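You operate a simulated robot arm through the tools that you are given. There is no shell and no other tool.

You are at the controls of a simulated two-armed robot. One attempt, no reset.

Task
Take the grey drive on the steel table and put it away on the long table. Take the small bin from the long table and put it on the top of the ageing cabinet. Put two of the white bottles from the top shelf of the left rack on the left bench. Fetch the red block and set it on the bottom shelf of the right rack. Take the load card marked "LOAD CARD 26" from the top shelf of the left rack and leave it on the bottom shelf of the left rack. The order is free. Set down upright: white bottle.
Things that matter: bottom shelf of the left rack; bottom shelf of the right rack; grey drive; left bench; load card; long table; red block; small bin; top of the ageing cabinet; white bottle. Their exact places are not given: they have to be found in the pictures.

It is judged by the outcome, as a careful person would: the job done as asked, and still so three seconds after it is handed in. It fails if anything else is knocked over, pushed out of place, dropped, spilled or broken.

Robot
Two 7-joint arms with two-finger parallel grippers on one trunk, on a base that moves. Base frame: it is fixed to the floor where the robot stands at the start and does not move with it; the origin is under the middle of the robot, x ahead of it, y to its left, z up. Readings come in m, rad, newtons and seconds.
The left shoulder is at the start at [0.071, 0.156, 1.005], the right one opposite. Each reaches about 1.231 m from its shoulder. Places, roughly: bottom shelf of the left rack [1, 4.6, 0.3]; bottom shelf of the right rack [2.2, 4, 0.3]; grey drive [-2, -3.25, 0.75]; left bench [2, 0.9, 0.8]; load card [0.75, 5, 1]; long table [-2.3, 0.8, 0.8]; red block [0.75, 4.75, 1]; small bin [-2.5, 1, 0.75]; top of the ageing cabinet [-0.7, -3.5, 1.5]; white bottle [1.25, 4.5, 1]. Payload 3.91 kg a hand.
The tool frame of a hand sits at the grasp point between the pads (the TCP): z along the fingers, y along the line on which they close. The tips reach 0.03 m beyond it. The gripper opens to 0.11 m. The fingers are 0.02 m wide and 0.01 m thick; the gripper's body (0.048 by 0.112 m) begins 0.055 m behind the TCP.
Orientation is told as [roll, pitch, yaw] about the base's x, y, z axes, in that order, counted from this pose: with the fingers straight down and closing along the base's y, the tool's x points along the base's -x, its y along +y and its z along -z.

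Tools
- The arms move only by the tool apply_moves. It takes "left_plan", "right_plan" or both (then of equal length, played together; a hand with none holds still); each is a list of rows, each a list of 3 entries, a list of its own where there are three numbers: the shift along the tool's x, y, z in cm, then the turn, a rotation vector about the tool's x, y, z in rad, then the opening, from 0 (shut) to 1 (fully open). In form: [[[dx, dy, dz], [wx, wy, wz], fingers], ...]. A call has 1 to 20 rows; each row shifts and turns the commanded pose from where the row before left it, along the tool's axes as they then stand. Rows are played at 5 a second. More than 0.05 m and 0.15 rad between two rows, or a gripper value outside its range, and nothing of the call is played. A pose out of reach is approached as far as the arm can. The call stops where the force on the tool passes 40 N (or 10 N more than at its start, if that is more) or the arm is blocked; 0.2 s more then pass. The fingers move at their own pace (about 0.108 m/s each) and stop on an object; they squeeze with about 41 N. The grip force told is the motor's: it shows also when the fingers shut on nothing. Time passes only in rows, and 0.2 s behind the last, so rows that do not move let the fingers close. The reply holds the time, the measured pose of the TCP, the force on the tool along the base axes, the opening and the grip force, in the units named above and with some noise, with the torque about the TCP (base axes, N m) and any sound that the robot's microphone picked up.
- Cameras (640 x 400 px; columns grow to the right, rows downward): "scene" is now at [0.1436, -0.0145, 1.2544]; the picture's right is [-0.16, -0.99, 0.00], its down [-0.34, 0.06, -0.94] and it looks along [0.92, -0.15, -0.35] (base axes); focal length 285 px, centre (320, 200). "left" rides on the left gripper at [0.072, -0.017, -0.103] in its tool frame; the picture's right is [0.23, 0.97, 0.00], its down [-0.76, 0.18, -0.62] and it looks along [-0.61, 0.14, 0.78] (tool axes); focal length 222 px, centre (320, 200). "right" rides on the right gripper at [0.072, 0.017, -0.103] in its tool frame; the picture's right is [-0.23, 0.97, 0.00], its down [-0.76, -0.18, -0.62] and it looks along [-0.61, -0.14, 0.78] (tool axes); focal length 222 px, centre (320, 200).
- capture(camera): a new picture of that camera. The clock stands still meanwhile.
- move_column(by): slides the trunk up (or, below 0, down) by that many m; the arms and the scene camera ride with it, the base frame stays. It gives what a move gives, with no picture.
- drive_base(legs): drives the robot by 1 to 6 legs, each [ahead, left, turn to the left] in m, m and rad, along the robot's own axes; the way and the turn of a leg run together, so that a leg with both is an arc; at most 1.5 m and 3.142 rad a leg. The arms and the cameras ride along, it lands a little off, and it stops where it bumps. It gives what a move gives.
- pan_tilt(pan, tilt): turns the head with the scene camera to pan (to the left, within 1.501 rad either way) and tilt (down, from -0.506 to 1.204), counted from straight ahead of the robot. It gives what a move gives.
- pixel_to_xyz(camera, pixels): there is no depth. For up to 12 entries [column, row, z] of the newest picture of that camera ("zoom" is the newest enlarged one), the place [x, y] in the base frame at which the ray of that pixel passes the height z, good to about 0.002 m. The clock stands still meanwhile.
- close_up(camera, box): a new picture of the part [left, top, right, bottom] of that camera's present view, enlarged. The clock stands still meanwhile.
- sign_off(): hands the job in; it is judged then, once.

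Unless the task says otherwise, let go and move clear before handing in.

The tools are called after "Call:" as name(argument=value, ...) on one line, values as JSON. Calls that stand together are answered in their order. apply_moves: Moves the arms, as the interface text tells. Its arguments: {"type":"object","properties":{"left_plan":{"type":"array"},"right_plan":{"type":"array"}},"required":[]} The other tools are called the same way: move_column (by) moves the trunk up or down; drive_base (legs) drives the base; pan_tilt (pan, tilt) turns the head that bears the scene camera; capture (camera) takes a picture; pixel_to_xyz (camera, pixels) gives the place at which the rays of pixels pass given heights; close_up (camera, box) takes an enlarged picture of a part of a camera's view; sign_off () hands the job in.

At the start:

```text
time_s: 0.0
left_ee_pos: [0.6875, 0.2515, 1.0705]
left_tcp_rot: [0.001, 0.0, -0.001]
left_force: [0.0, 0.7, -0.7]
left_moment: [-0.02, 0.0, 0.0]
left_gripper_width: 0.11
left_grasp_force: 0.2
right_ee_pos: [0.729, -0.3737, 1.0616]
right_tcp_rot: [-0.001, 0.003, -0.001]
right_force: [0.5, -0.4, -0.5]
right_moment: [-0.02, 0.0, -0.03]
right_gripper_width: 0.1101
right_grasp_force: 0.0
trunk travel left (down, up): [-0.45, 0.49]
robot x, y, heading: [-0.0001, 0.0015, -0.0]
head pan, tilt (commanded): [-0.164, 0.356]
```

scene: 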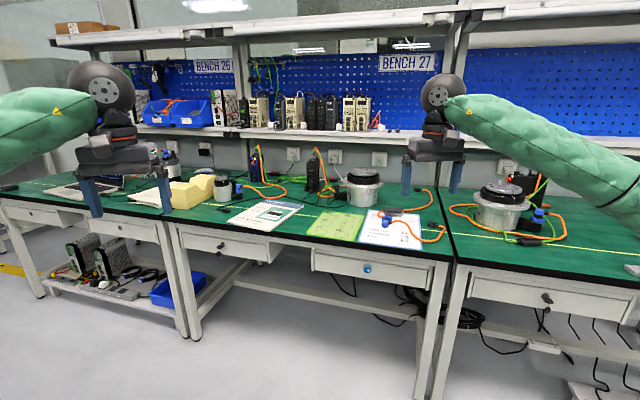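
right: 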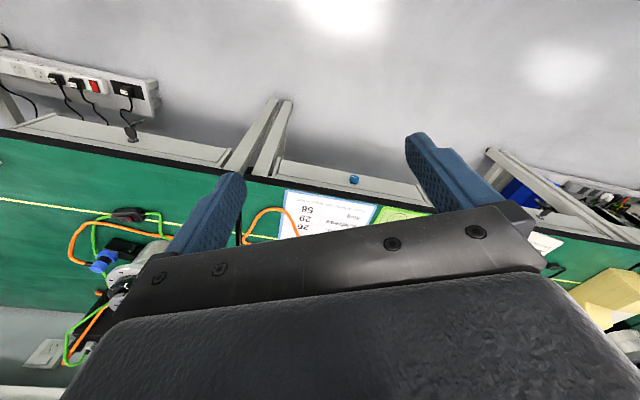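
left: 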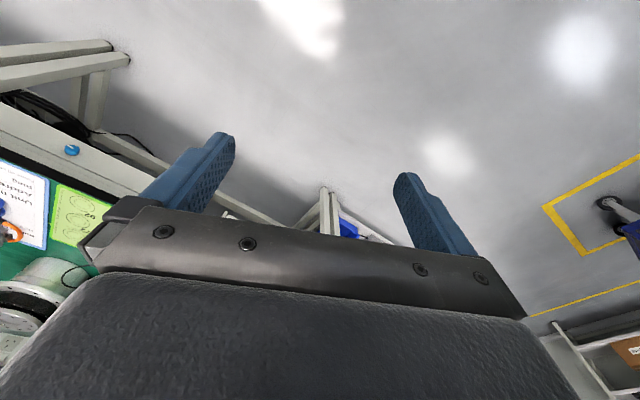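

The opening picture shows the bench ahead (BENCH 26 / BENCH 27 labels), with no rack in view. I'll turn the head left first to look over the room.

Call:
pan_tilt(pan=1.3, tilt=0.25)

```text
time_s: 1.6
left_ee_pos: [0.6881, 0.2505, 1.0706]
left_tcp_rot: [0.001, -0.001, 0.0]
left_force: [-0.6, 0.5, 1.0]
left_moment: [0.0, 0.02, 0.0]
left_gripper_width: 0.1097
left_grasp_force: 0.0
right_ee_pos: [0.7304, -0.3742, 1.061]
right_tcp_rot: [0.0, 0.0, 0.0]
right_force: [0.3, -0.7, 0.5]
right_moment: [-0.04, -0.01, -0.02]
right_gripper_width: 0.1101
right_grasp_force: 0.1
trunk travel left (down, up): [-0.45, 0.49]
robot x, y, heading: [-0.0015, -0.0011, -0.002]
head pan, tilt (commanded): [1.3, 0.25]
```

The head has turned to 1.3 rad; I'll take a picture to see what lies to the left.

Call:
capture(camera="scene")

```text
taken
```

scene: 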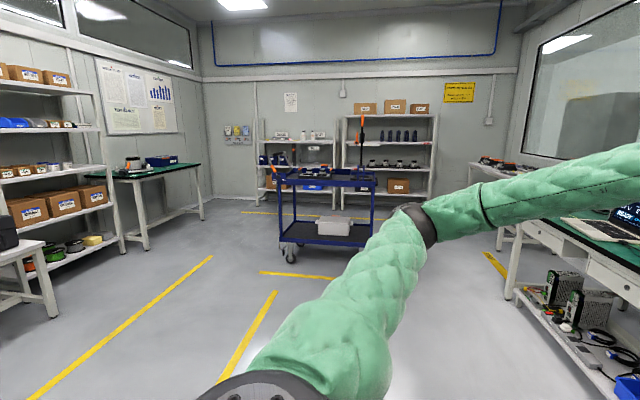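

The picture shows two racks at the far wall, around (300,160) and (390,160), with a blue trolley in front of them at (325,215). I'll enlarge that area.

Call:
close_up(camera="scene", box=[230, 90, 450, 228])

Call:
close_up(camera="scene", box=[0, 50, 230, 290])

```text
2.90 times, centred on (340, 159) of scene
```

zoom: 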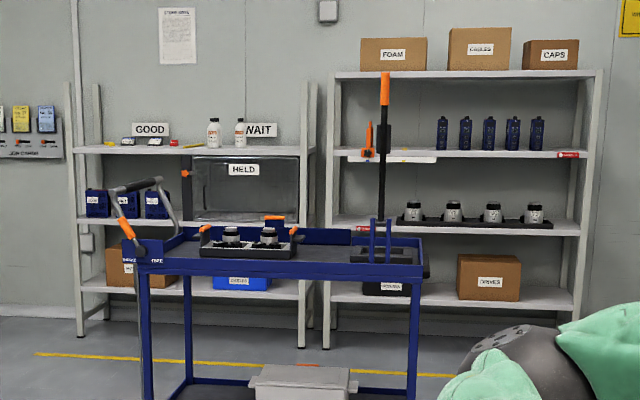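

```text
1.67 times, centred on (115, 170) of scene
```

zoom: 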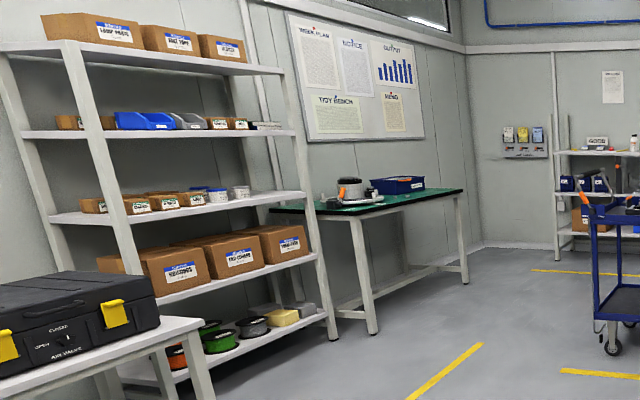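

The enlarged picture shows the left rack with "GOOD"/"WAIT" signs, two bottles, small flat items, and the trolley in front. I'll look right and also behind, to find the steel table, cabinet and long table.

Call:
pan_tilt(pan=-1.4, tilt=0.25)

Call:
capture(camera="scene")

Call:
pan_tilt(pan=0.5, tilt=0.35)

Call:
capture(camera="scene")

```text
time_s: 4.0
left_ee_pos: [0.6857, 0.2507, 1.0702]
left_tcp_rot: [-0.001, 0.001, 0.001]
left_force: [0.4, -0.1, 0.3]
left_moment: [-0.01, 0.01, -0.03]
left_gripper_width: 0.1101
left_grasp_force: 0.0
right_ee_pos: [0.7297, -0.3731, 1.061]
right_tcp_rot: [0.0, 0.001, 0.0]
right_force: [-0.2, 0.0, 0.0]
right_moment: [0.0, 0.02, 0.01]
right_gripper_width: 0.1098
right_grasp_force: 0.0
trunk travel left (down, up): [-0.45, 0.49]
robot x, y, heading: [0.0027, 0.0019, 0.001]
head pan, tilt (commanded): [-1.4, 0.25]
```

```text
taken
```

scene: 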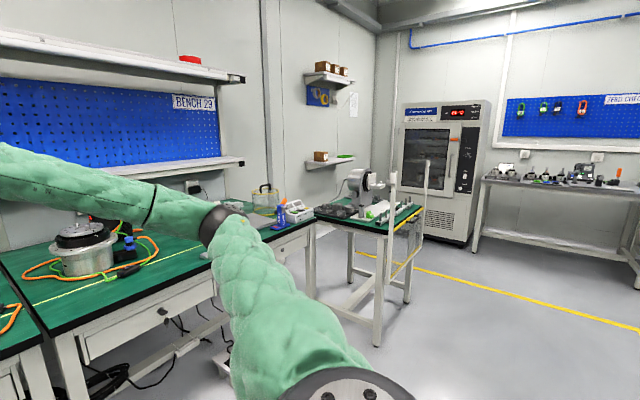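

```text
time_s: 5.8
left_ee_pos: [0.6877, 0.2508, 1.0705]
left_tcp_rot: [0.001, 0.001, 0.001]
left_force: [-0.3, 0.9, -0.6]
left_moment: [0.0, 0.01, 0.0]
left_gripper_width: 0.1099
left_grasp_force: 0.0
right_ee_pos: [0.7297, -0.3735, 1.0606]
right_tcp_rot: [0.001, -0.002, 0.0]
right_force: [0.0, 0.0, -0.3]
right_moment: [0.01, 0.01, 0.04]
right_gripper_width: 0.1099
right_grasp_force: 0.0
trunk travel left (down, up): [-0.45, 0.49]
robot x, y, heading: [0.0003, -0.0008, -0.003]
head pan, tilt (commanded): [0.499, 0.351]
```

```text
taken
```

scene: 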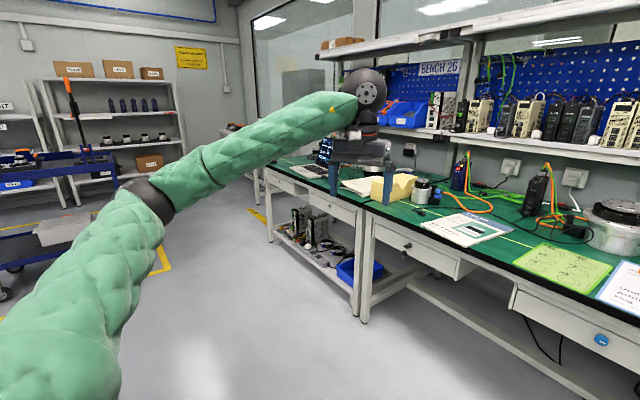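

The views show the ageing cabinet (white oven at (445,170) in the right view) and the steel table at its right at (560,190); the left bench is the green BENCH 26 table. I'll measure the bench edges and the trolley footprint from the latest picture.

Call:
pixel_to_xyz(camera="scene", pixels=[[262, 165, 0.8], [400, 232, 0.8], [500, 280, 0.8], [355, 320, 0], [275, 240, 0], [5, 297, 0], [110, 190, 0.8], [245, 207, 0]])

Call:
pan_tilt(pan=0.9, tilt=0.3)

Call:
capture(camera="scene")

```text
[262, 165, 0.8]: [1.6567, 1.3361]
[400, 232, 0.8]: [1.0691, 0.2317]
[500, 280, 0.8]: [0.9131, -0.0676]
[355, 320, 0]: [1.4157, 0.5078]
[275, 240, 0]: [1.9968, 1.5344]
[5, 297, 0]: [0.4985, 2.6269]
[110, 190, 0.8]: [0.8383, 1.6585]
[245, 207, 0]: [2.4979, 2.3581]
```

```text
time_s: 6.7
left_ee_pos: [0.6864, 0.251, 1.0703]
left_tcp_rot: [0.001, -0.001, 0.0]
left_force: [0.5, 0.4, 0.4]
left_moment: [0.02, -0.02, -0.02]
left_gripper_width: 0.1104
left_grasp_force: 0.0
right_ee_pos: [0.7293, -0.3735, 1.0608]
right_tcp_rot: [0.001, 0.0, -0.001]
right_force: [0.6, -0.3, -0.2]
right_moment: [0.0, -0.02, 0.01]
right_gripper_width: 0.1101
right_grasp_force: 0.1
trunk travel left (down, up): [-0.45, 0.49]
robot x, y, heading: [0.0007, 0.0023, -0.002]
head pan, tilt (commanded): [0.901, 0.3]
```

```text
taken
```

scene: 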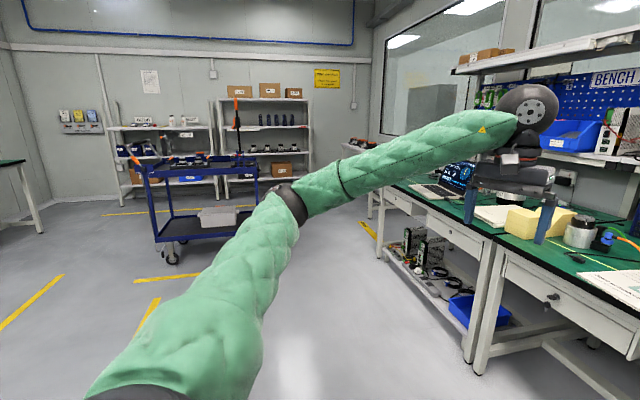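

The bench edge runs at an angle (about 28° off y), so the room is turned about −0.49 rad against the base frame. I'll draw both hands back to make the robot compact before driving.

Call:
apply_moves(left_plan=[[[4, 0, 0], [0, 0, 0], 0.5], [[4, 0, 0], [0, 0, 0], 0.5], [[4, 0, 0], [0, 0, 0], 0.5], [[4, 0, 0], [0, 0, 0], 0.5], [[4, 0, 0], [0, 0, 0], 0.5], [[4, 0, 0], [0, 0, 0], 0.5], [[4, 0, 0], [0, 0, 0], 0.5]], right_plan=[[[4, 0, 0], [0, 0, 0], 0.5], [[4, 0, 0], [0, 0, 0], 0.5], [[4, 0, 0], [0, 0, 0], 0.5], [[4, 0, 0], [0, 0, 0], 0.5], [[4, 0, 0], [0, 0, 0], 0.5], [[4, 0, 0], [0, 0, 0], 0.5], [[4, 0, 0], [0, 0, 0], 0.5]])

Call:
capture(camera="scene")

```text
time_s: 8.3
left_ee_pos: [0.4047, 0.2528, 1.0724]
left_tcp_rot: [0.001, 0.0, 0.001]
left_force: [-1.4, -0.4, 0.4]
left_moment: [0.0, -0.01, 0.0]
left_gripper_width: 0.0552
left_grasp_force: 0.1
right_ee_pos: [0.4478, -0.3708, 1.0627]
right_tcp_rot: [0.001, 0.001, 0.001]
right_force: [-0.1, 0.1, 0.7]
right_moment: [-0.03, -0.03, -0.02]
right_gripper_width: 0.055
right_grasp_force: 0.1
trunk travel left (down, up): [-0.45, 0.49]
robot x, y, heading: [-0.0021, 0.003, 0.002]
head pan, tilt (commanded): [0.901, 0.3]
```

```text
taken
```

scene: 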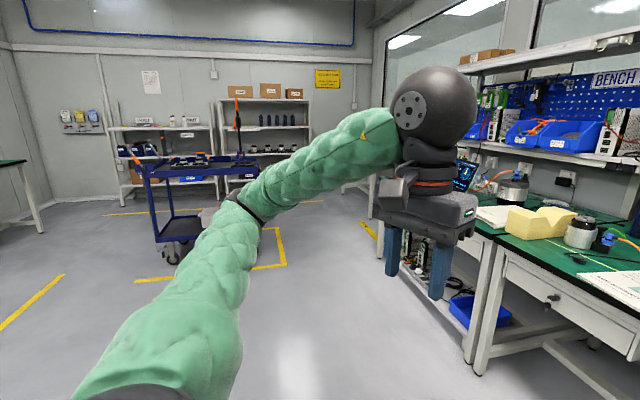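

The arms are in now (hands at x≈0.40–0.45). I'll back off a little from the bench and turn left to view the long table.

Call:
drive_base(legs=[[-0.3, 0, 0], [0, 0, 2.0]])

Call:
pan_tilt(pan=0.9, tilt=0.3)

Call:
capture(camera="scene")

Call:
pan_tilt(pan=0.2, tilt=0.3)

Call:
capture(camera="scene")

```text
time_s: 15.2
left_ee_pos: [-0.7099, 0.2658, 1.0715]
left_tcp_rot: [-0.001, 0.0, 1.994]
left_force: [0.7, 0.2, -0.7]
left_moment: [0.01, -0.01, 0.0]
left_gripper_width: 0.055
left_grasp_force: 0.0
right_ee_pos: [-0.159, 0.5603, 1.0615]
right_tcp_rot: [0.0, 0.0, 1.992]
right_force: [0.2, 0.2, -0.4]
right_moment: [0.0, 0.0, -0.02]
right_gripper_width: 0.055
right_grasp_force: 0.0
trunk travel left (down, up): [-0.45, 0.49]
robot x, y, heading: [-0.3114, -0.0006, 1.99]
head pan, tilt (commanded): [0.901, 0.3]
```

```text
time_s: 15.8
left_ee_pos: [-0.7092, 0.2644, 1.0711]
left_tcp_rot: [0.001, 0.0, 1.995]
left_force: [0.7, -0.5, 0.3]
left_moment: [0.01, 0.02, 0.01]
left_gripper_width: 0.0551
left_grasp_force: 0.0
right_ee_pos: [-0.1583, 0.5602, 1.0629]
right_tcp_rot: [-0.001, 0.001, 1.992]
right_force: [1.1, -0.1, -0.2]
right_moment: [0.0, -0.01, 0.01]
right_gripper_width: 0.055
right_grasp_force: 0.0
trunk travel left (down, up): [-0.45, 0.49]
robot x, y, heading: [-0.3143, -0.0032, 1.992]
head pan, tilt (commanded): [0.901, 0.3]
```

```text
taken
```

scene: 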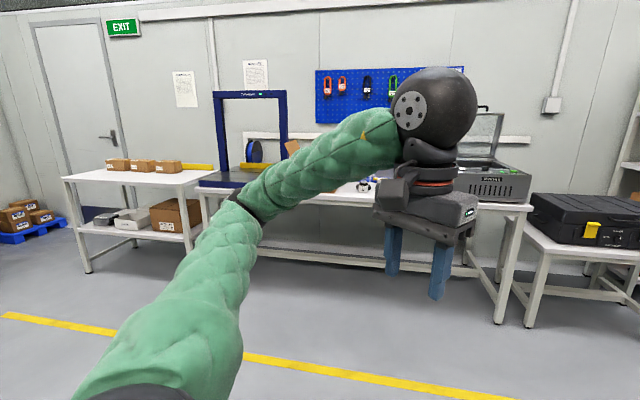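

```text
time_s: 16.9
left_ee_pos: [-0.7092, 0.2648, 1.0711]
left_tcp_rot: [0.0, -0.002, 1.992]
left_force: [0.6, -0.9, 0.1]
left_moment: [0.02, -0.04, 0.02]
left_gripper_width: 0.0548
left_grasp_force: 0.0
right_ee_pos: [-0.1594, 0.5597, 1.063]
right_tcp_rot: [-0.002, -0.001, 1.992]
right_force: [-0.3, 0.7, 0.2]
right_moment: [0.04, 0.0, 0.0]
right_gripper_width: 0.0551
right_grasp_force: 0.0
trunk travel left (down, up): [-0.45, 0.49]
robot x, y, heading: [-0.3156, 0.0003, 1.991]
head pan, tilt (commanded): [0.201, 0.3]
```

```text
taken
```

scene: 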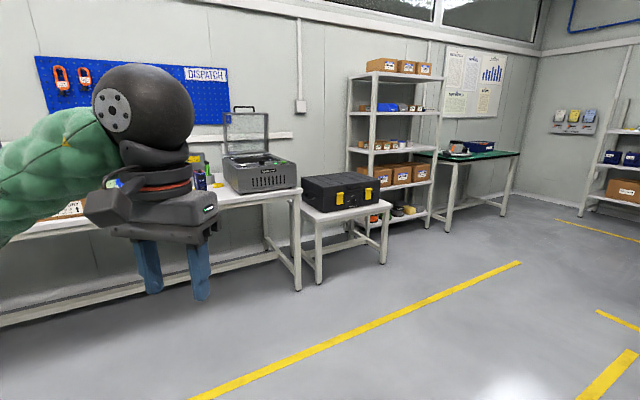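

The long table lies under the DISPATCH board, but the left arm hides its middle. Before going there I'll look at the rack side with the trolley from here.

Call:
pan_tilt(pan=-0.8, tilt=0.3)

Call:
capture(camera="scene")

```text
time_s: 18.1
left_ee_pos: [-0.7093, 0.2653, 1.0724]
left_tcp_rot: [0.0, 0.001, 1.993]
left_force: [0.6, 0.3, 0.1]
left_moment: [0.0, 0.01, 0.02]
left_gripper_width: 0.0548
left_grasp_force: 0.0
right_ee_pos: [-0.16, 0.5594, 1.0625]
right_tcp_rot: [0.001, 0.001, 1.992]
right_force: [-0.5, -0.1, -0.2]
right_moment: [0.0, 0.04, 0.01]
right_gripper_width: 0.055
right_grasp_force: 0.0
trunk travel left (down, up): [-0.45, 0.49]
robot x, y, heading: [-0.3146, -0.0013, 1.996]
head pan, tilt (commanded): [-0.799, 0.3]
```

```text
taken
```

scene: 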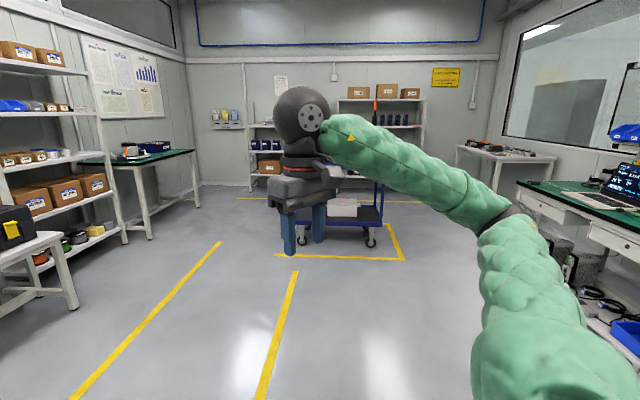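

Call:
pixel_to_xyz(camera="scene", pixels=[[275, 255, 0], [405, 260, 0], [387, 222, 0], [370, 245, 0], [297, 250, 0], [240, 198, 0], [422, 203, 0], [248, 190, 0], [197, 207, 0], [152, 238, 0], [297, 272, 0], [220, 242, 0]])

```text
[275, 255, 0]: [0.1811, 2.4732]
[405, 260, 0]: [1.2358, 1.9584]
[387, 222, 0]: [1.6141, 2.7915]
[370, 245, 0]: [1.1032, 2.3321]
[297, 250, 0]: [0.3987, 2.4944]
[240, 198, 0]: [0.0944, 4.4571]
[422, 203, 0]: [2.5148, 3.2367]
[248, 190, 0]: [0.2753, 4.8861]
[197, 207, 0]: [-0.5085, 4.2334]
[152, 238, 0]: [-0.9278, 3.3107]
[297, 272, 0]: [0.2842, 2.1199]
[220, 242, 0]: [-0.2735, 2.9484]
```

The yellow parking box and trolley wheels are measured: trolley spans roughly from (0.4,2.5) to (1.1,2.3) at its front. I'll check the feet of the things on the left side before driving up to the left rack.

Call:
pixel_to_xyz(camera="scene", pixels=[[75, 308, 0], [125, 243, 0], [65, 233, 0.5], [195, 152, 0.8], [387, 185, 0.8], [122, 185, 0.8]])

Call:
drive_base(legs=[[0, 0, -0.906]])

Call:
pan_tilt(pan=0.0, tilt=0.35)

Call:
capture(camera="scene")

```text
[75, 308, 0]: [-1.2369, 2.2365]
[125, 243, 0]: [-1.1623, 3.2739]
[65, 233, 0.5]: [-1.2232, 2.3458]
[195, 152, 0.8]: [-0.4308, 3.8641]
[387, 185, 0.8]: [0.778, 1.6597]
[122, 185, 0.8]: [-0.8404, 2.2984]
```

```text
time_s: 20.9
left_ee_pos: [-0.3394, 0.476, 1.0716]
left_tcp_rot: [-0.001, -0.001, 1.069]
left_force: [0.4, -0.5, 0.2]
left_moment: [0.0, -0.02, -0.02]
left_gripper_width: 0.0548
left_grasp_force: 0.1
right_ee_pos: [0.227, 0.2148, 1.062]
right_tcp_rot: [0.0, 0.001, 1.069]
right_force: [-0.3, -0.7, 0.0]
right_moment: [-0.01, -0.03, 0.0]
right_gripper_width: 0.0551
right_grasp_force: 0.1
trunk travel left (down, up): [-0.45, 0.49]
robot x, y, heading: [-0.3114, -0.0011, 1.069]
head pan, tilt (commanded): [-0.799, 0.3]
```

```text
time_s: 22.0
left_ee_pos: [-0.3391, 0.4746, 1.0714]
left_tcp_rot: [0.0, -0.002, 1.069]
left_force: [0.5, -0.4, -0.7]
left_moment: [0.01, -0.01, 0.01]
left_gripper_width: 0.0549
left_grasp_force: 0.1
right_ee_pos: [0.228, 0.2145, 1.0635]
right_tcp_rot: [-0.001, 0.001, 1.071]
right_force: [0.5, -0.4, -0.1]
right_moment: [-0.03, -0.01, 0.0]
right_gripper_width: 0.055
right_grasp_force: 0.0
trunk travel left (down, up): [-0.45, 0.49]
robot x, y, heading: [-0.3154, -0.0004, 1.071]
head pan, tilt (commanded): [0.0, 0.351]
```

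```text
taken
```

scene: 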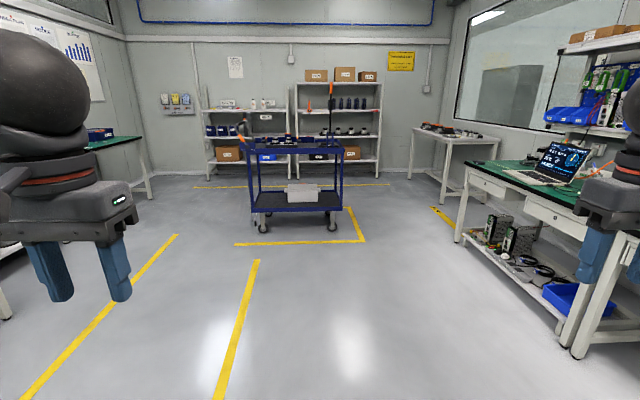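

The picture from heading 1.07 shows the trolley at (295,185) right of the left rack's centre; I'll get the direction of the yellow floor lines and the trolley feet to set the room's angle.

Call:
pixel_to_xyz(camera="scene", pixels=[[222, 395, 0], [256, 262, 0], [25, 395, 0], [175, 237, 0], [263, 232, 0], [332, 229, 0], [365, 241, 0], [235, 245, 0], [348, 207, 0], [212, 174, 0], [292, 177, 0], [380, 176, 0]])

```text
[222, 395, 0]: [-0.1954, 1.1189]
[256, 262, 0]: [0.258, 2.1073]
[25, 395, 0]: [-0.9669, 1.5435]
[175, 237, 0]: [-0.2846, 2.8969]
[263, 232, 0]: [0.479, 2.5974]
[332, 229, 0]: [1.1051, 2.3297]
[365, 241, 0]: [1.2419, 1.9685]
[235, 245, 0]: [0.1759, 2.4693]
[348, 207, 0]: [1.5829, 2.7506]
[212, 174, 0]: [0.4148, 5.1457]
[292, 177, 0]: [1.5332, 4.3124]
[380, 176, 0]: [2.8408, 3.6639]
```

The lines give a room angle of about −0.45 rad, trolley feet from (0.48,2.60) to (1.10,2.33). I'll strafe left and then go forward along the free lane left of the trolley.

Call:
drive_base(legs=[[0, 0, 0.05], [0, 1.24, 0], [1.4, 0, 0]])

Call:
capture(camera="scene")

```text
time_s: 35.4
left_ee_pos: [-0.9437, 2.3007, 1.0718]
left_tcp_rot: [-0.001, 0.001, 1.175]
left_force: [0.3, 0.0, -0.2]
left_moment: [-0.05, 0.01, 0.0]
left_gripper_width: 0.0549
left_grasp_force: 0.0
right_ee_pos: [-0.3511, 2.1, 1.0633]
right_tcp_rot: [0.001, 0.0, 1.174]
right_force: [0.0, 0.5, 0.2]
right_moment: [-0.02, 0.0, 0.01]
right_gripper_width: 0.0549
right_grasp_force: 0.0
trunk travel left (down, up): [-0.45, 0.49]
robot x, y, heading: [-0.8679, 1.8264, 1.18]
head pan, tilt (commanded): [0.0, 0.351]
```

```text
taken
```

scene: 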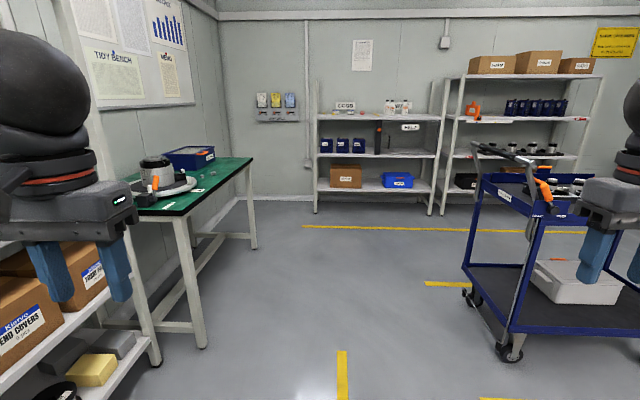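

The left rack is straight ahead (310–445 px) with the trolley to the right. I'll take enlarged views of the rack's shelves and measure line points.

Call:
pixel_to_xyz(camera="scene", pixels=[[303, 226, 0], [460, 230, 0], [315, 212, 0], [430, 214, 0], [443, 214, 0], [508, 358, 0], [470, 297, 0], [250, 245, 0], [200, 345, 0], [318, 118, 1.0], [440, 121, 1.0]])

Call:
close_up(camera="scene", box=[300, 80, 460, 220])

```text
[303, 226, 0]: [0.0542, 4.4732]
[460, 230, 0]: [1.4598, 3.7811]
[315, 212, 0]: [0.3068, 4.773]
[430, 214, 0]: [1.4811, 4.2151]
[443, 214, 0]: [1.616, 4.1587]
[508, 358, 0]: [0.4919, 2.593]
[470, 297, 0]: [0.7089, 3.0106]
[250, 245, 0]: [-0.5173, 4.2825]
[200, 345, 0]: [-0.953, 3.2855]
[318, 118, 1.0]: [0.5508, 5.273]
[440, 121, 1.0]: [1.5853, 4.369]
```

```text
2.86 times, centred on (380, 150) of scene
```

zoom: 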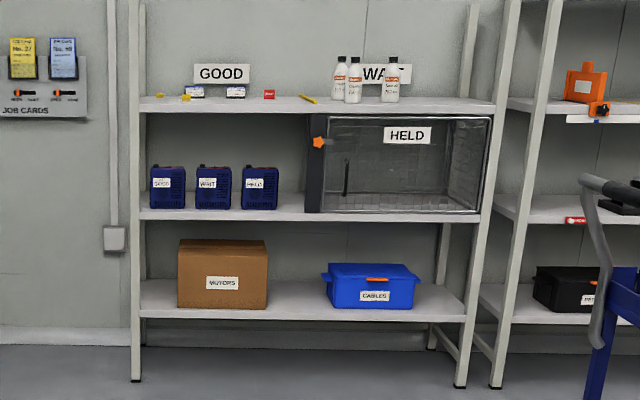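

The enlarged view shows the top shelf with two dark/white-labelled cards at (193,91) and (235,91), red block (269,94), pencil and three bottles; bottom shelf has MOTORS box and CABLES bin. I'll straighten up and drive closer.

Call:
drive_base(legs=[[0, 0, -0.06], [1.2, 0, 0], [0.7, 0, 0]])

Call:
pan_tilt(pan=0.0, tilt=0.3)

Call:
capture(camera="scene")

```text
time_s: 40.3
left_ee_pos: [-0.516, 3.1342, 1.0709]
left_tcp_rot: [-0.005, -0.001, 1.114]
left_force: [0.1, -0.1, -0.1]
left_moment: [0.03, 0.01, 0.0]
left_gripper_width: 0.0552
left_grasp_force: 0.0
right_ee_pos: [0.0658, 2.8929, 1.0674]
right_tcp_rot: [-0.001, -0.008, 1.095]
right_force: [-0.1, -0.9, -0.9]
right_moment: [-0.01, 0.0, -0.04]
right_gripper_width: 0.0549
right_grasp_force: 0.1
trunk travel left (down, up): [-0.45, 0.49]
robot x, y, heading: [-0.4621, 2.6591, 1.111]
head pan, tilt (commanded): [0.0, 0.351]
stopped in leg 2: the robot was blocked; the commanded pose is now the measured one
```

```text
time_s: 40.9
left_ee_pos: [-0.5175, 3.132, 1.0727]
left_tcp_rot: [-0.001, -0.004, 1.113]
left_force: [-0.9, 0.0, 0.5]
left_moment: [0.03, -0.02, -0.02]
left_gripper_width: 0.0551
left_grasp_force: 0.1
right_ee_pos: [0.0659, 2.8911, 1.0673]
right_tcp_rot: [0.0, -0.01, 1.097]
right_force: [0.9, 0.9, -0.6]
right_moment: [0.0, -0.01, -0.03]
right_gripper_width: 0.0551
right_grasp_force: 0.0
trunk travel left (down, up): [-0.45, 0.49]
robot x, y, heading: [-0.4651, 2.659, 1.114]
head pan, tilt (commanded): [0.0, 0.3]
```

```text
taken
```

scene: 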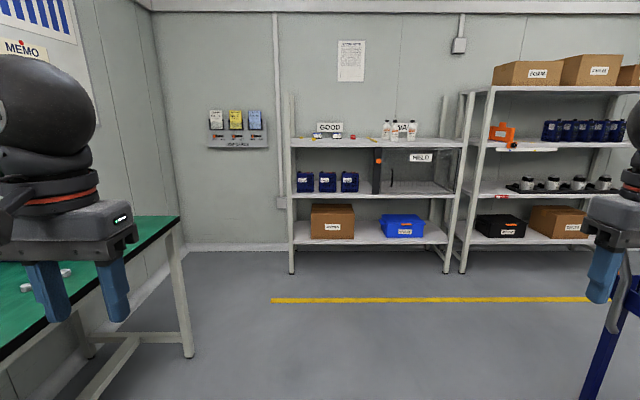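

The drive was blocked with the right tool slightly disturbed (yaw 1.097 against 1.111), so the right arm may be touching the trolley handle near (605,290). I'll look to the right and down to see it.

Call:
pan_tilt(pan=-0.9, tilt=0.5)

Call:
capture(camera="scene")

Call:
capture(camera="right")

```text
time_s: 42.1
left_ee_pos: [-0.5167, 3.1307, 1.0735]
left_tcp_rot: [-0.002, -0.003, 1.115]
left_force: [-0.1, -0.2, 0.0]
left_moment: [-0.04, 0.0, 0.01]
left_gripper_width: 0.0551
left_grasp_force: 0.0
right_ee_pos: [0.065, 2.8897, 1.0662]
right_tcp_rot: [-0.002, -0.008, 1.098]
right_force: [-0.6, -0.5, 0.9]
right_moment: [0.01, 0.03, 0.01]
right_gripper_width: 0.0551
right_grasp_force: 0.0
trunk travel left (down, up): [-0.45, 0.49]
robot x, y, heading: [-0.4616, 2.6611, 1.111]
head pan, tilt (commanded): [-0.901, 0.499]
```

```text
taken
```

scene: 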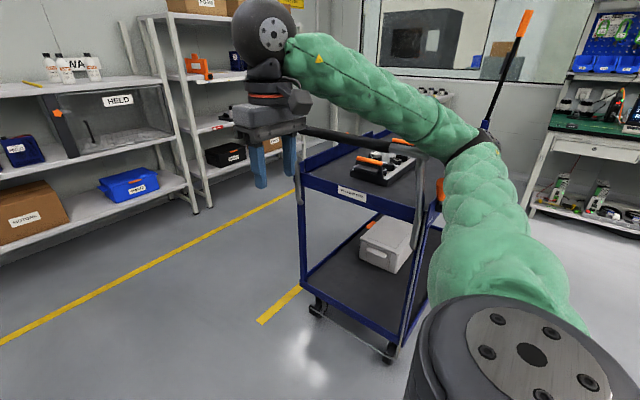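

```text
taken
```

right: 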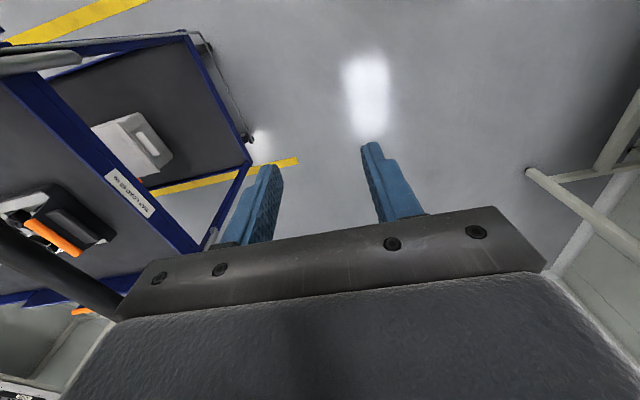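

The right gripper body is touching the trolley's push handle at about (330,135). I'll check whether the trolley has shifted by measuring its wheels again.

Call:
pixel_to_xyz(camera="scene", pixels=[[388, 360, 0], [317, 314, 0], [258, 322, 0]])

Call:
close_up(camera="scene", box=[230, 80, 470, 230])

```text
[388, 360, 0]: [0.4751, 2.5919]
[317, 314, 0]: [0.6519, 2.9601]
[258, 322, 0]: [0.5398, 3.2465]
```

```text
2.67 times, centred on (350, 155) of scene
```

zoom: 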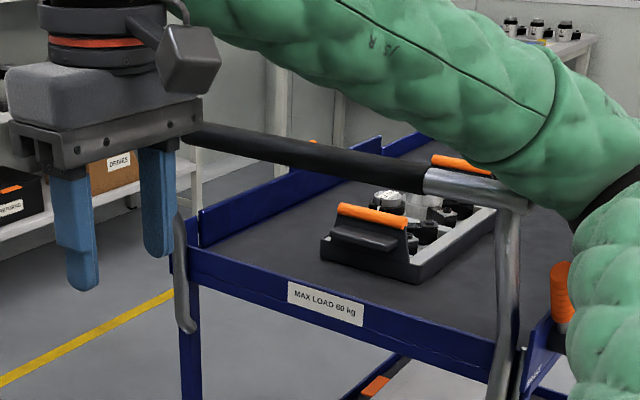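

The trolley's wheel is still at (0.475,2.592), so it has not been moved. I'll back away, raise the trunk so the arms pass above the handle, and move a little to the left.

Call:
drive_base(legs=[[-0.25, 0, 0]])

Call:
move_column(by=0.35)

Call:
pan_tilt(pan=-0.9, tilt=0.5)

Call:
capture(camera="scene")

```text
time_s: 43.9
left_ee_pos: [-0.6256, 2.9068, 1.0718]
left_tcp_rot: [-0.001, 0.0, 1.113]
left_force: [0.0, -0.6, 0.3]
left_moment: [0.01, -0.02, -0.02]
left_gripper_width: 0.0548
left_grasp_force: 0.0
right_ee_pos: [-0.0421, 2.6634, 1.0637]
right_tcp_rot: [-0.001, -0.002, 1.095]
right_force: [0.2, 0.4, 0.1]
right_moment: [0.04, 0.01, 0.02]
right_gripper_width: 0.055
right_grasp_force: 0.0
trunk travel left (down, up): [-0.45, 0.49]
robot x, y, heading: [-0.5772, 2.4322, 1.114]
head pan, tilt (commanded): [-0.901, 0.499]
```

```text
time_s: 47.4
left_ee_pos: [-0.6252, 2.9062, 1.4222]
left_tcp_rot: [0.001, 0.003, 1.112]
left_force: [-0.3, -0.3, 0.2]
left_moment: [-0.01, -0.02, -0.02]
left_gripper_width: 0.0551
left_grasp_force: 0.1
right_ee_pos: [-0.0429, 2.6659, 1.4141]
right_tcp_rot: [0.0, -0.002, 1.094]
right_force: [-0.2, 0.7, -1.0]
right_moment: [0.02, -0.02, -0.01]
right_gripper_width: 0.0548
right_grasp_force: 0.1
trunk travel left (down, up): [-0.8, 0.14]
robot x, y, heading: [-0.578, 2.4338, 1.112]
head pan, tilt (commanded): [-0.901, 0.499]
```

```text
time_s: 48.0
left_ee_pos: [-0.6243, 2.9073, 1.4209]
left_tcp_rot: [0.0, 0.001, 1.11]
left_force: [-0.2, -0.2, 0.7]
left_moment: [0.02, 0.01, -0.01]
left_gripper_width: 0.0549
left_grasp_force: 0.0
right_ee_pos: [-0.0426, 2.6649, 1.4123]
right_tcp_rot: [0.001, -0.003, 1.095]
right_force: [-0.3, 0.5, 0.4]
right_moment: [0.04, 0.04, -0.01]
right_gripper_width: 0.055
right_grasp_force: 0.1
trunk travel left (down, up): [-0.8, 0.14]
robot x, y, heading: [-0.5808, 2.4321, 1.114]
head pan, tilt (commanded): [-0.901, 0.499]
```

```text
taken
```

scene: 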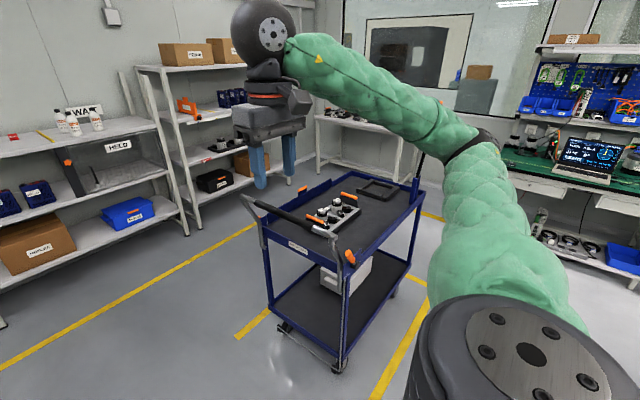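

With the trunk raised the arms are clearly above the trolley handle, and the trolley still stands in its box. I'll drive on toward the left rack.

Call:
drive_base(legs=[[0, 0.05, 0.0], [1.35, 0, 0]])

Call:
pan_tilt(pan=0.0, tilt=0.5)

Call:
capture(camera="scene")

```text
time_s: 55.2
left_ee_pos: [-0.0483, 4.1146, 1.4211]
left_tcp_rot: [-0.001, 0.002, 1.082]
left_force: [0.2, 0.0, -0.6]
left_moment: [-0.02, 0.02, -0.01]
left_gripper_width: 0.0549
left_grasp_force: 0.0
right_ee_pos: [0.526, 3.8554, 1.4126]
right_tcp_rot: [0.001, -0.001, 1.067]
right_force: [0.1, -0.1, -0.3]
right_moment: [-0.01, 0.02, -0.01]
right_gripper_width: 0.055
right_grasp_force: 0.0
trunk travel left (down, up): [-0.8, 0.14]
robot x, y, heading: [-0.0169, 3.6389, 1.082]
head pan, tilt (commanded): [-0.901, 0.499]
```

```text
time_s: 56.4
left_ee_pos: [-0.0492, 4.1145, 1.4221]
left_tcp_rot: [0.002, 0.002, 1.082]
left_force: [-0.2, 0.6, -0.8]
left_moment: [-0.01, -0.02, 0.04]
left_gripper_width: 0.0548
left_grasp_force: 0.1
right_ee_pos: [0.5254, 3.855, 1.4132]
right_tcp_rot: [-0.001, 0.0, 1.066]
right_force: [0.1, -0.4, 0.0]
right_moment: [-0.01, 0.02, -0.01]
right_gripper_width: 0.055
right_grasp_force: 0.2
trunk travel left (down, up): [-0.8, 0.14]
robot x, y, heading: [-0.0199, 3.6382, 1.085]
head pan, tilt (commanded): [0.0, 0.499]
```

```text
taken
```

scene: 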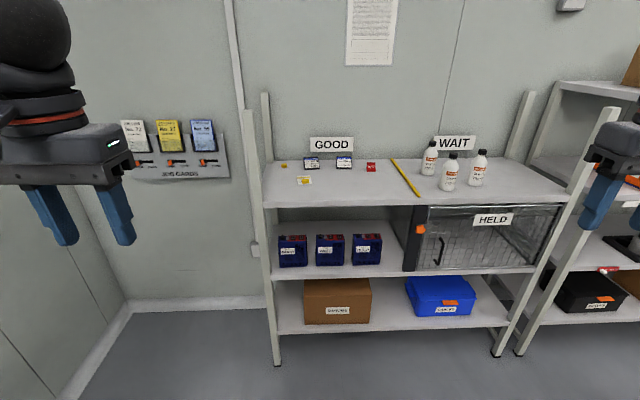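

I have a clear view of the rack: two labelled cards at (311,162) and (344,161), the red block at (371,167), and three bottles. I'll enlarge to read the cards.

Call:
close_up(camera="scene", box=[262, 135, 390, 215])

Call:
close_up(camera="scene", box=[380, 120, 520, 210])

Call:
close_up(camera="scene", box=[260, 205, 540, 370])

Call:
close_up(camera="scene", box=[110, 110, 230, 185])

```text
5.00 times, centred on (326, 175) of scene
```

zoom: 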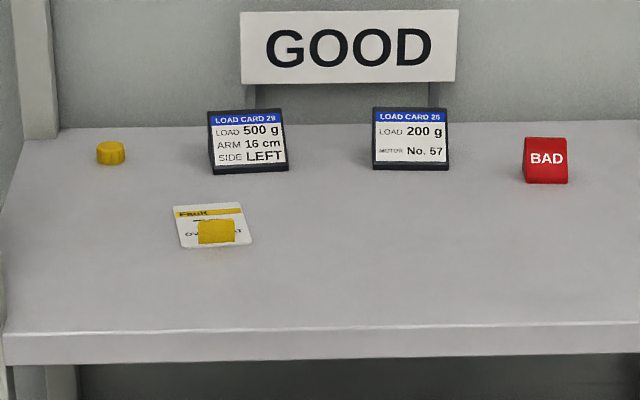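

```text
4.44 times, centred on (450, 165) of scene
```

zoom: 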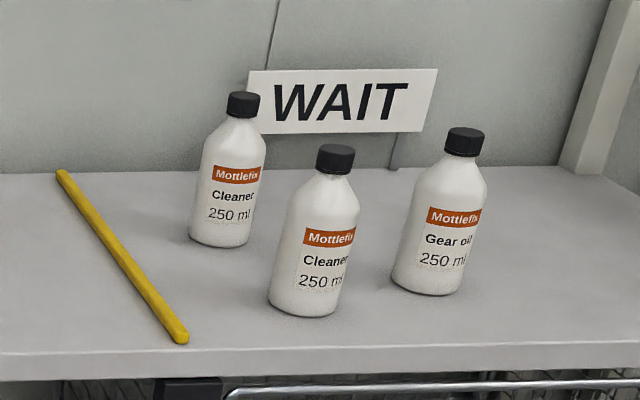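

```text
2.29 times, centred on (400, 288) of scene
```

zoom: 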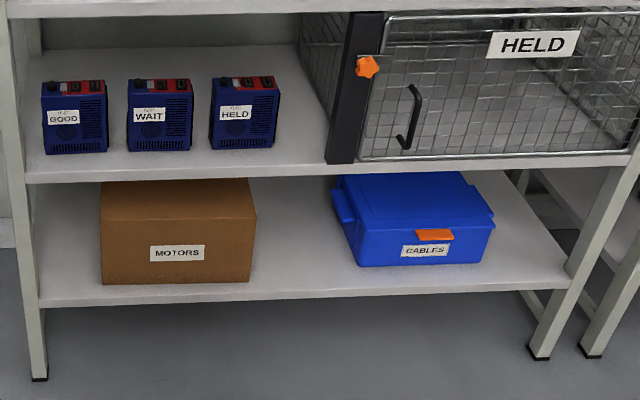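

```text
5.33 times, centred on (170, 148) of scene
```

zoom: 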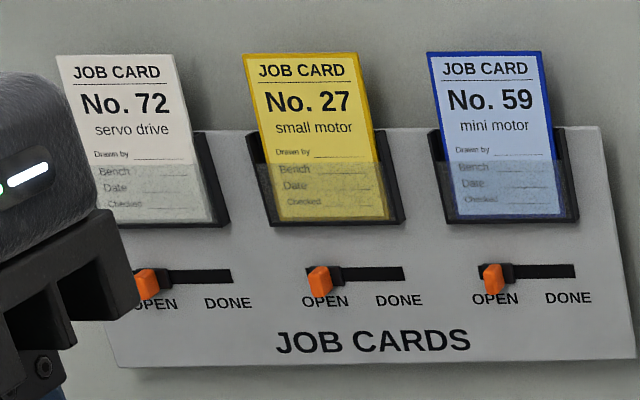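

"LOAD CARD 26" is the right one of the two cards, at about (344,162). Now I'll measure the shelf height by comparing the front edge with the feet of the rack's uprights.

Call:
pixel_to_xyz(camera="scene", pixels=[[277, 364, 0], [497, 356, 0], [264, 207, 1.0], [264, 207, 1.05], [264, 207, 1.1], [548, 202, 1.0], [548, 202, 1.05], [278, 333, 0.28], [278, 333, 0.3], [500, 326, 0.28], [500, 326, 0.3], [272, 277, 0.65]])

```text
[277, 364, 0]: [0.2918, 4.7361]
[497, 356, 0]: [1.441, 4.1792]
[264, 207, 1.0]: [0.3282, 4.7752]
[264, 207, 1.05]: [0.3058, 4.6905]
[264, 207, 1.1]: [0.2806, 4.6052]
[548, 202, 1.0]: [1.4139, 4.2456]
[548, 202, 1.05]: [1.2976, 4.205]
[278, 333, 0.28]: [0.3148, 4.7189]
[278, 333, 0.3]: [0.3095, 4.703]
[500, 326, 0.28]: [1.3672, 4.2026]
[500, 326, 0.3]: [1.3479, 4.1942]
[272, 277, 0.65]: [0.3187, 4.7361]
```

The feet give the rack front at about v=4.39 in the room frame (angle −0.45 rad). I'll get the object bases at candidate shelf heights, then lower the trunk for a second view to fix the shelf height by parallax.

Call:
pixel_to_xyz(camera="scene", pixels=[[337, 168.8, 1.03], [337, 168.8, 1.06], [351.5, 168.6, 1.03], [351.5, 168.6, 1.06], [367, 171.6, 1.03], [367, 171.6, 1.06], [375.5, 171.6, 1.06], [429, 175, 1.06], [447.5, 190.5, 1.06], [475.5, 186, 1.06], [264, 201.5, 1.06], [264, 201.5, 1.03]])

Call:
move_column(by=-0.2)

Call:
close_up(camera="scene", box=[262, 60, 390, 140])

Call:
capture(camera="scene")

```text
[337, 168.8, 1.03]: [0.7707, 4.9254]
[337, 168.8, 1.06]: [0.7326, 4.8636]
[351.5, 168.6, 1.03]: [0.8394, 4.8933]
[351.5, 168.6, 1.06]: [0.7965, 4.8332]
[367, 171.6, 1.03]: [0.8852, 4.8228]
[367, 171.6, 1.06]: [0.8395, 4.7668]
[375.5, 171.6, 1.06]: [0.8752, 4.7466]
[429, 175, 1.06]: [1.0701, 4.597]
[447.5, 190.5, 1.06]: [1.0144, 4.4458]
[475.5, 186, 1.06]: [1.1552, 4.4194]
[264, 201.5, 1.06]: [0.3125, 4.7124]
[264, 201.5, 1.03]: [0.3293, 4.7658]
```

```text
time_s: 58.5
left_ee_pos: [-0.0487, 4.1151, 1.2225]
left_tcp_rot: [0.001, 0.001, 1.082]
left_force: [-0.2, 0.0, -0.4]
left_moment: [0.03, 0.02, 0.03]
left_gripper_width: 0.055
left_grasp_force: 0.2
right_ee_pos: [0.5254, 3.8551, 1.2137]
right_tcp_rot: [0.0, -0.002, 1.066]
right_force: [-0.2, 0.1, -0.3]
right_moment: [0.0, -0.02, 0.01]
right_gripper_width: 0.0551
right_grasp_force: 0.0
trunk travel left (down, up): [-0.6, 0.34]
robot x, y, heading: [-0.019, 3.6357, 1.083]
head pan, tilt (commanded): [0.0, 0.499]
```

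```text
5.00 times, centred on (326, 100) of scene
```

zoom: 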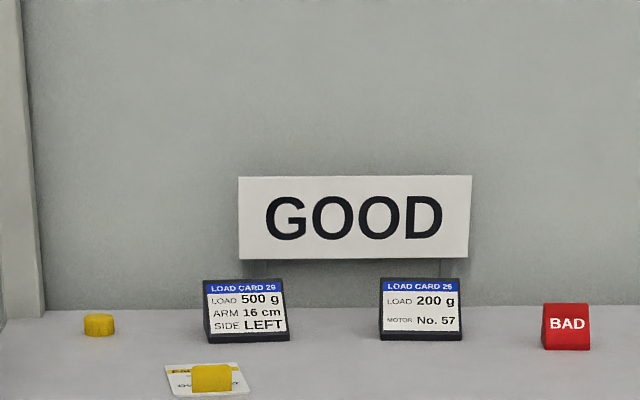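

```text
taken
```

scene: 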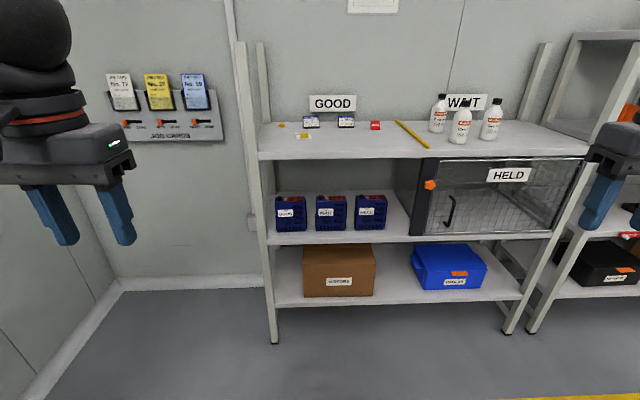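

Now I'll compute the same points from the lower camera position; where both views agree gives the shelf height.

Call:
pixel_to_xyz(camera="scene", pixels=[[338.1, 127.8, 1.0], [338.1, 127.8, 1.03], [338.1, 127.8, 1.06], [354, 127.9, 1.03], [354, 127.9, 1.06], [370.2, 129.9, 1.03], [370.2, 129.9, 1.06], [379.8, 130, 1.03], [437, 132, 1.03], [458, 143, 1.03], [489, 140, 1.03]])

```text
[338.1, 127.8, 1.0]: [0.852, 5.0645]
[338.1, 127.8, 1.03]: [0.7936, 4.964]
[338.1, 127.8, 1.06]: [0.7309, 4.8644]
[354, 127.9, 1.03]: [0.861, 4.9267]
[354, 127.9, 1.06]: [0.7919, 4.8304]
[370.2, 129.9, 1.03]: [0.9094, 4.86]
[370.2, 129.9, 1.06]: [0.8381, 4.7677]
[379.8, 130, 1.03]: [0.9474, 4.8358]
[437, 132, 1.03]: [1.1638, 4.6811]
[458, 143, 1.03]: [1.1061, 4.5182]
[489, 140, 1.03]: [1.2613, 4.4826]
```

Both views agree at z≈1.06 (card corner (0.732,4.864) in each), so the top shelf is at 1.06 m. I'll measure the bottom shelf's free gap between the MOTORS box and CABLES bin, then drive closer.

Call:
pixel_to_xyz(camera="scene", pixels=[[304, 298, 0.3], [373, 297, 0.3], [423, 290, 0.3], [480, 288, 0.3], [411, 250, 0.42], [374, 251, 0.45], [275, 307, 0.3], [521, 299, 0.3], [400, 303, 0.3], [260, 160, 1.06], [265, 243, 0.66]])

Call:
drive_base(legs=[[0, 0, 0.038], [0, -0.2, 0], [0.43, 0, 0]])

Call:
capture(camera="scene")

```text
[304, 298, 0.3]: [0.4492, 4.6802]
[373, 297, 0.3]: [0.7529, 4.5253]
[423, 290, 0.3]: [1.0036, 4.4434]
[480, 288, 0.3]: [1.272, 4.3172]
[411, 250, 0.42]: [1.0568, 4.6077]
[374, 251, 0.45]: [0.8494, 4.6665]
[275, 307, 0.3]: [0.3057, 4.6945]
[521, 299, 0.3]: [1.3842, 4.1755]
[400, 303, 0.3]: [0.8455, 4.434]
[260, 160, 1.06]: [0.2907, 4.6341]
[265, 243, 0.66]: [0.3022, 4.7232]
```

```text
time_s: 62.8
left_ee_pos: [0.3078, 4.4089, 1.2218]
left_tcp_rot: [0.0, 0.002, 1.12]
left_force: [0.3, -0.1, 0.1]
left_moment: [-0.02, 0.03, 0.0]
left_gripper_width: 0.0552
left_grasp_force: 0.1
right_ee_pos: [0.891, 4.1742, 1.2139]
right_tcp_rot: [0.0, -0.003, 1.106]
right_force: [0.4, 0.4, 0.1]
right_moment: [0.0, 0.02, 0.0]
right_gripper_width: 0.0551
right_grasp_force: 0.1
trunk travel left (down, up): [-0.6, 0.34]
robot x, y, heading: [0.3565, 3.9326, 1.118]
head pan, tilt (commanded): [0.0, 0.499]
```

```text
taken
```

scene: 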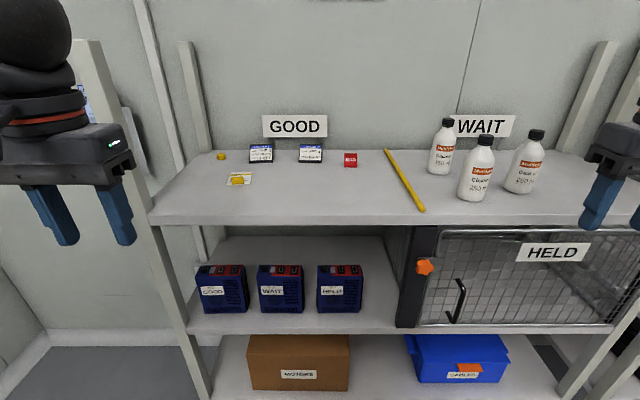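

The robot now stands at u≈−1.39, v≈3.70, facing the rack; the gap on the bottom shelf runs from u≈−1.29 to −1.05. I'll enlarge the cards once more to see their shape from here.

Call:
close_up(camera="scene", box=[280, 130, 376, 190])

Call:
pixel_to_xyz(camera="zoom", pixels=[[130, 215, 1.06], [290, 215, 1.06]])

```text
6.67 times, centred on (328, 160) of scene
```

zoom: 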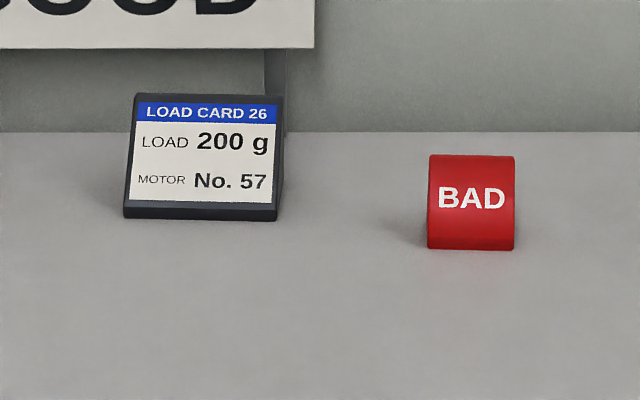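

```text
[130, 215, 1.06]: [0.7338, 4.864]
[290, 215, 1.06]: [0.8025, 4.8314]
```

Card 26 is a small wedge, bottom-front corners at (124,218) and (276,221) in the enlarged view; the red block's front base is at (428,248)–(513,249). I'll measure these precisely.

Call:
pixel_to_xyz(camera="zoom", pixels=[[124, 218, 1.06], [276, 221, 1.06], [428, 248, 1.06], [513, 249, 1.06], [428, 157, 1.1], [513, 157, 1.1], [134, 95, 1.1], [134, 95, 1.11], [134, 95, 1.12], [284, 97, 1.1], [284, 97, 1.11], [284, 97, 1.12]])

```text
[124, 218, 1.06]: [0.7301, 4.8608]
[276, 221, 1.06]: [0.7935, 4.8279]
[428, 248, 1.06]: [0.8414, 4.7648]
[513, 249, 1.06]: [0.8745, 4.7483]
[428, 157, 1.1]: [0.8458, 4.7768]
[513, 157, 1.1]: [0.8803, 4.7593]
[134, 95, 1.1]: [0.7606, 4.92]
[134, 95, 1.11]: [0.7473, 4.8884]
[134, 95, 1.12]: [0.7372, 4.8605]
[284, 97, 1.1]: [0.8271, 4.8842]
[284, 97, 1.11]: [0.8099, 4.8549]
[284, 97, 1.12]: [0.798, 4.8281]
```

Card 26's base front is centred at (0.762,4.844), 0.071 m wide; the block's at (0.858,4.757). I'll tilt the right hand forward by 0.9 rad, open it and bring it in front of the card, moving the left hand a little outward.

Call:
apply_moves(right_plan=[[[0, 0, 0], [0, -0.15, 0], 1], [[0, 0, 0], [0, -0.15, 0], 1], [[0, 0, 0], [0, -0.15, 0], 1], [[0, 0, 0], [0, -0.15, 0], 1], [[0, 0, 0], [0, -0.15, 0], 1], [[0, 0, 0], [0, -0.15, 0], 1], [[0, 4.6, 0], [0, 0, 0], 1], [[0, 4.6, 0], [0, 0, 0], 1], [[0, 4.6, 0], [0, 0, 0], 1], [[0, 4.6, 0], [0, 0, 0], 1], [[0, 4.6, 0], [0, 0, 0], 1], [[0, 4.6, 0], [0, 0, 0], 1], [[0, 4.6, 0], [0, 0, 0], 1], [[0, 4.6, 0], [0, 0, 0], 1], [[0, 4.7, 0], [0, 0, 0], 1]], left_plan=[[[0, 4, 0], [0, 0, 0], 0.5], [[0, 4, 0], [0, 0, 0], 0.5], [[0, 2, 0], [0, 0, 0], 0.5], [[0, 0, 0], [0, 0, 0], 0.5], [[0, 0, 0], [0, 0, 0], 0.5], [[0, 0, 0], [0, 0, 0], 0.5], [[0, 0, 0], [0, 0, 0], 0.5], [[0, 0, 0], [0, 0, 0], 0.5], [[0, 0, 0], [0, 0, 0], 0.5], [[0, 0, 0], [0, 0, 0], 0.5], [[0, 0, 0], [0, 0, 0], 0.5], [[0, 0, 0], [0, 0, 0], 0.5], [[0, 0, 0], [0, 0, 0], 0.5], [[0, 0, 0], [0, 0, 0], 0.5], [[0, 0, 0], [0, 0, 0], 0.5]])

Call:
capture(camera="scene")

Call:
capture(camera="right")

```text
time_s: 66.0
left_ee_pos: [0.2157, 4.4552, 1.2199]
left_tcp_rot: [-0.001, 0.001, 1.12]
left_force: [0.5, -1.0, 0.1]
left_moment: [-0.05, -0.01, 0.02]
left_gripper_width: 0.0548
left_grasp_force: 0.2
right_ee_pos: [0.5842, 4.4181, 1.2813]
right_tcp_rot: [-0.002, -0.9, 1.107]
right_force: [-0.4, 0.2, -0.2]
right_moment: [0.01, -0.03, -0.01]
right_gripper_width: 0.1098
right_grasp_force: 0.1
right hand out of reach, approached as far as the arm can: row 4, 5, 6, 7, 8, 9
trunk travel left (down, up): [-0.6, 0.34]
robot x, y, heading: [0.3553, 3.9342, 1.121]
head pan, tilt (commanded): [0.0, 0.499]
```

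```text
taken
```

scene: 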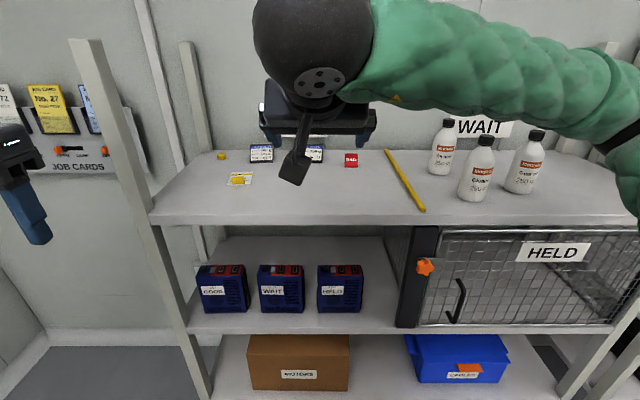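

```text
taken
```

right: 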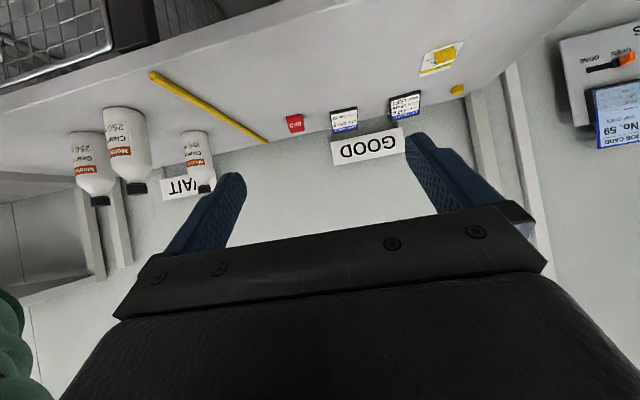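

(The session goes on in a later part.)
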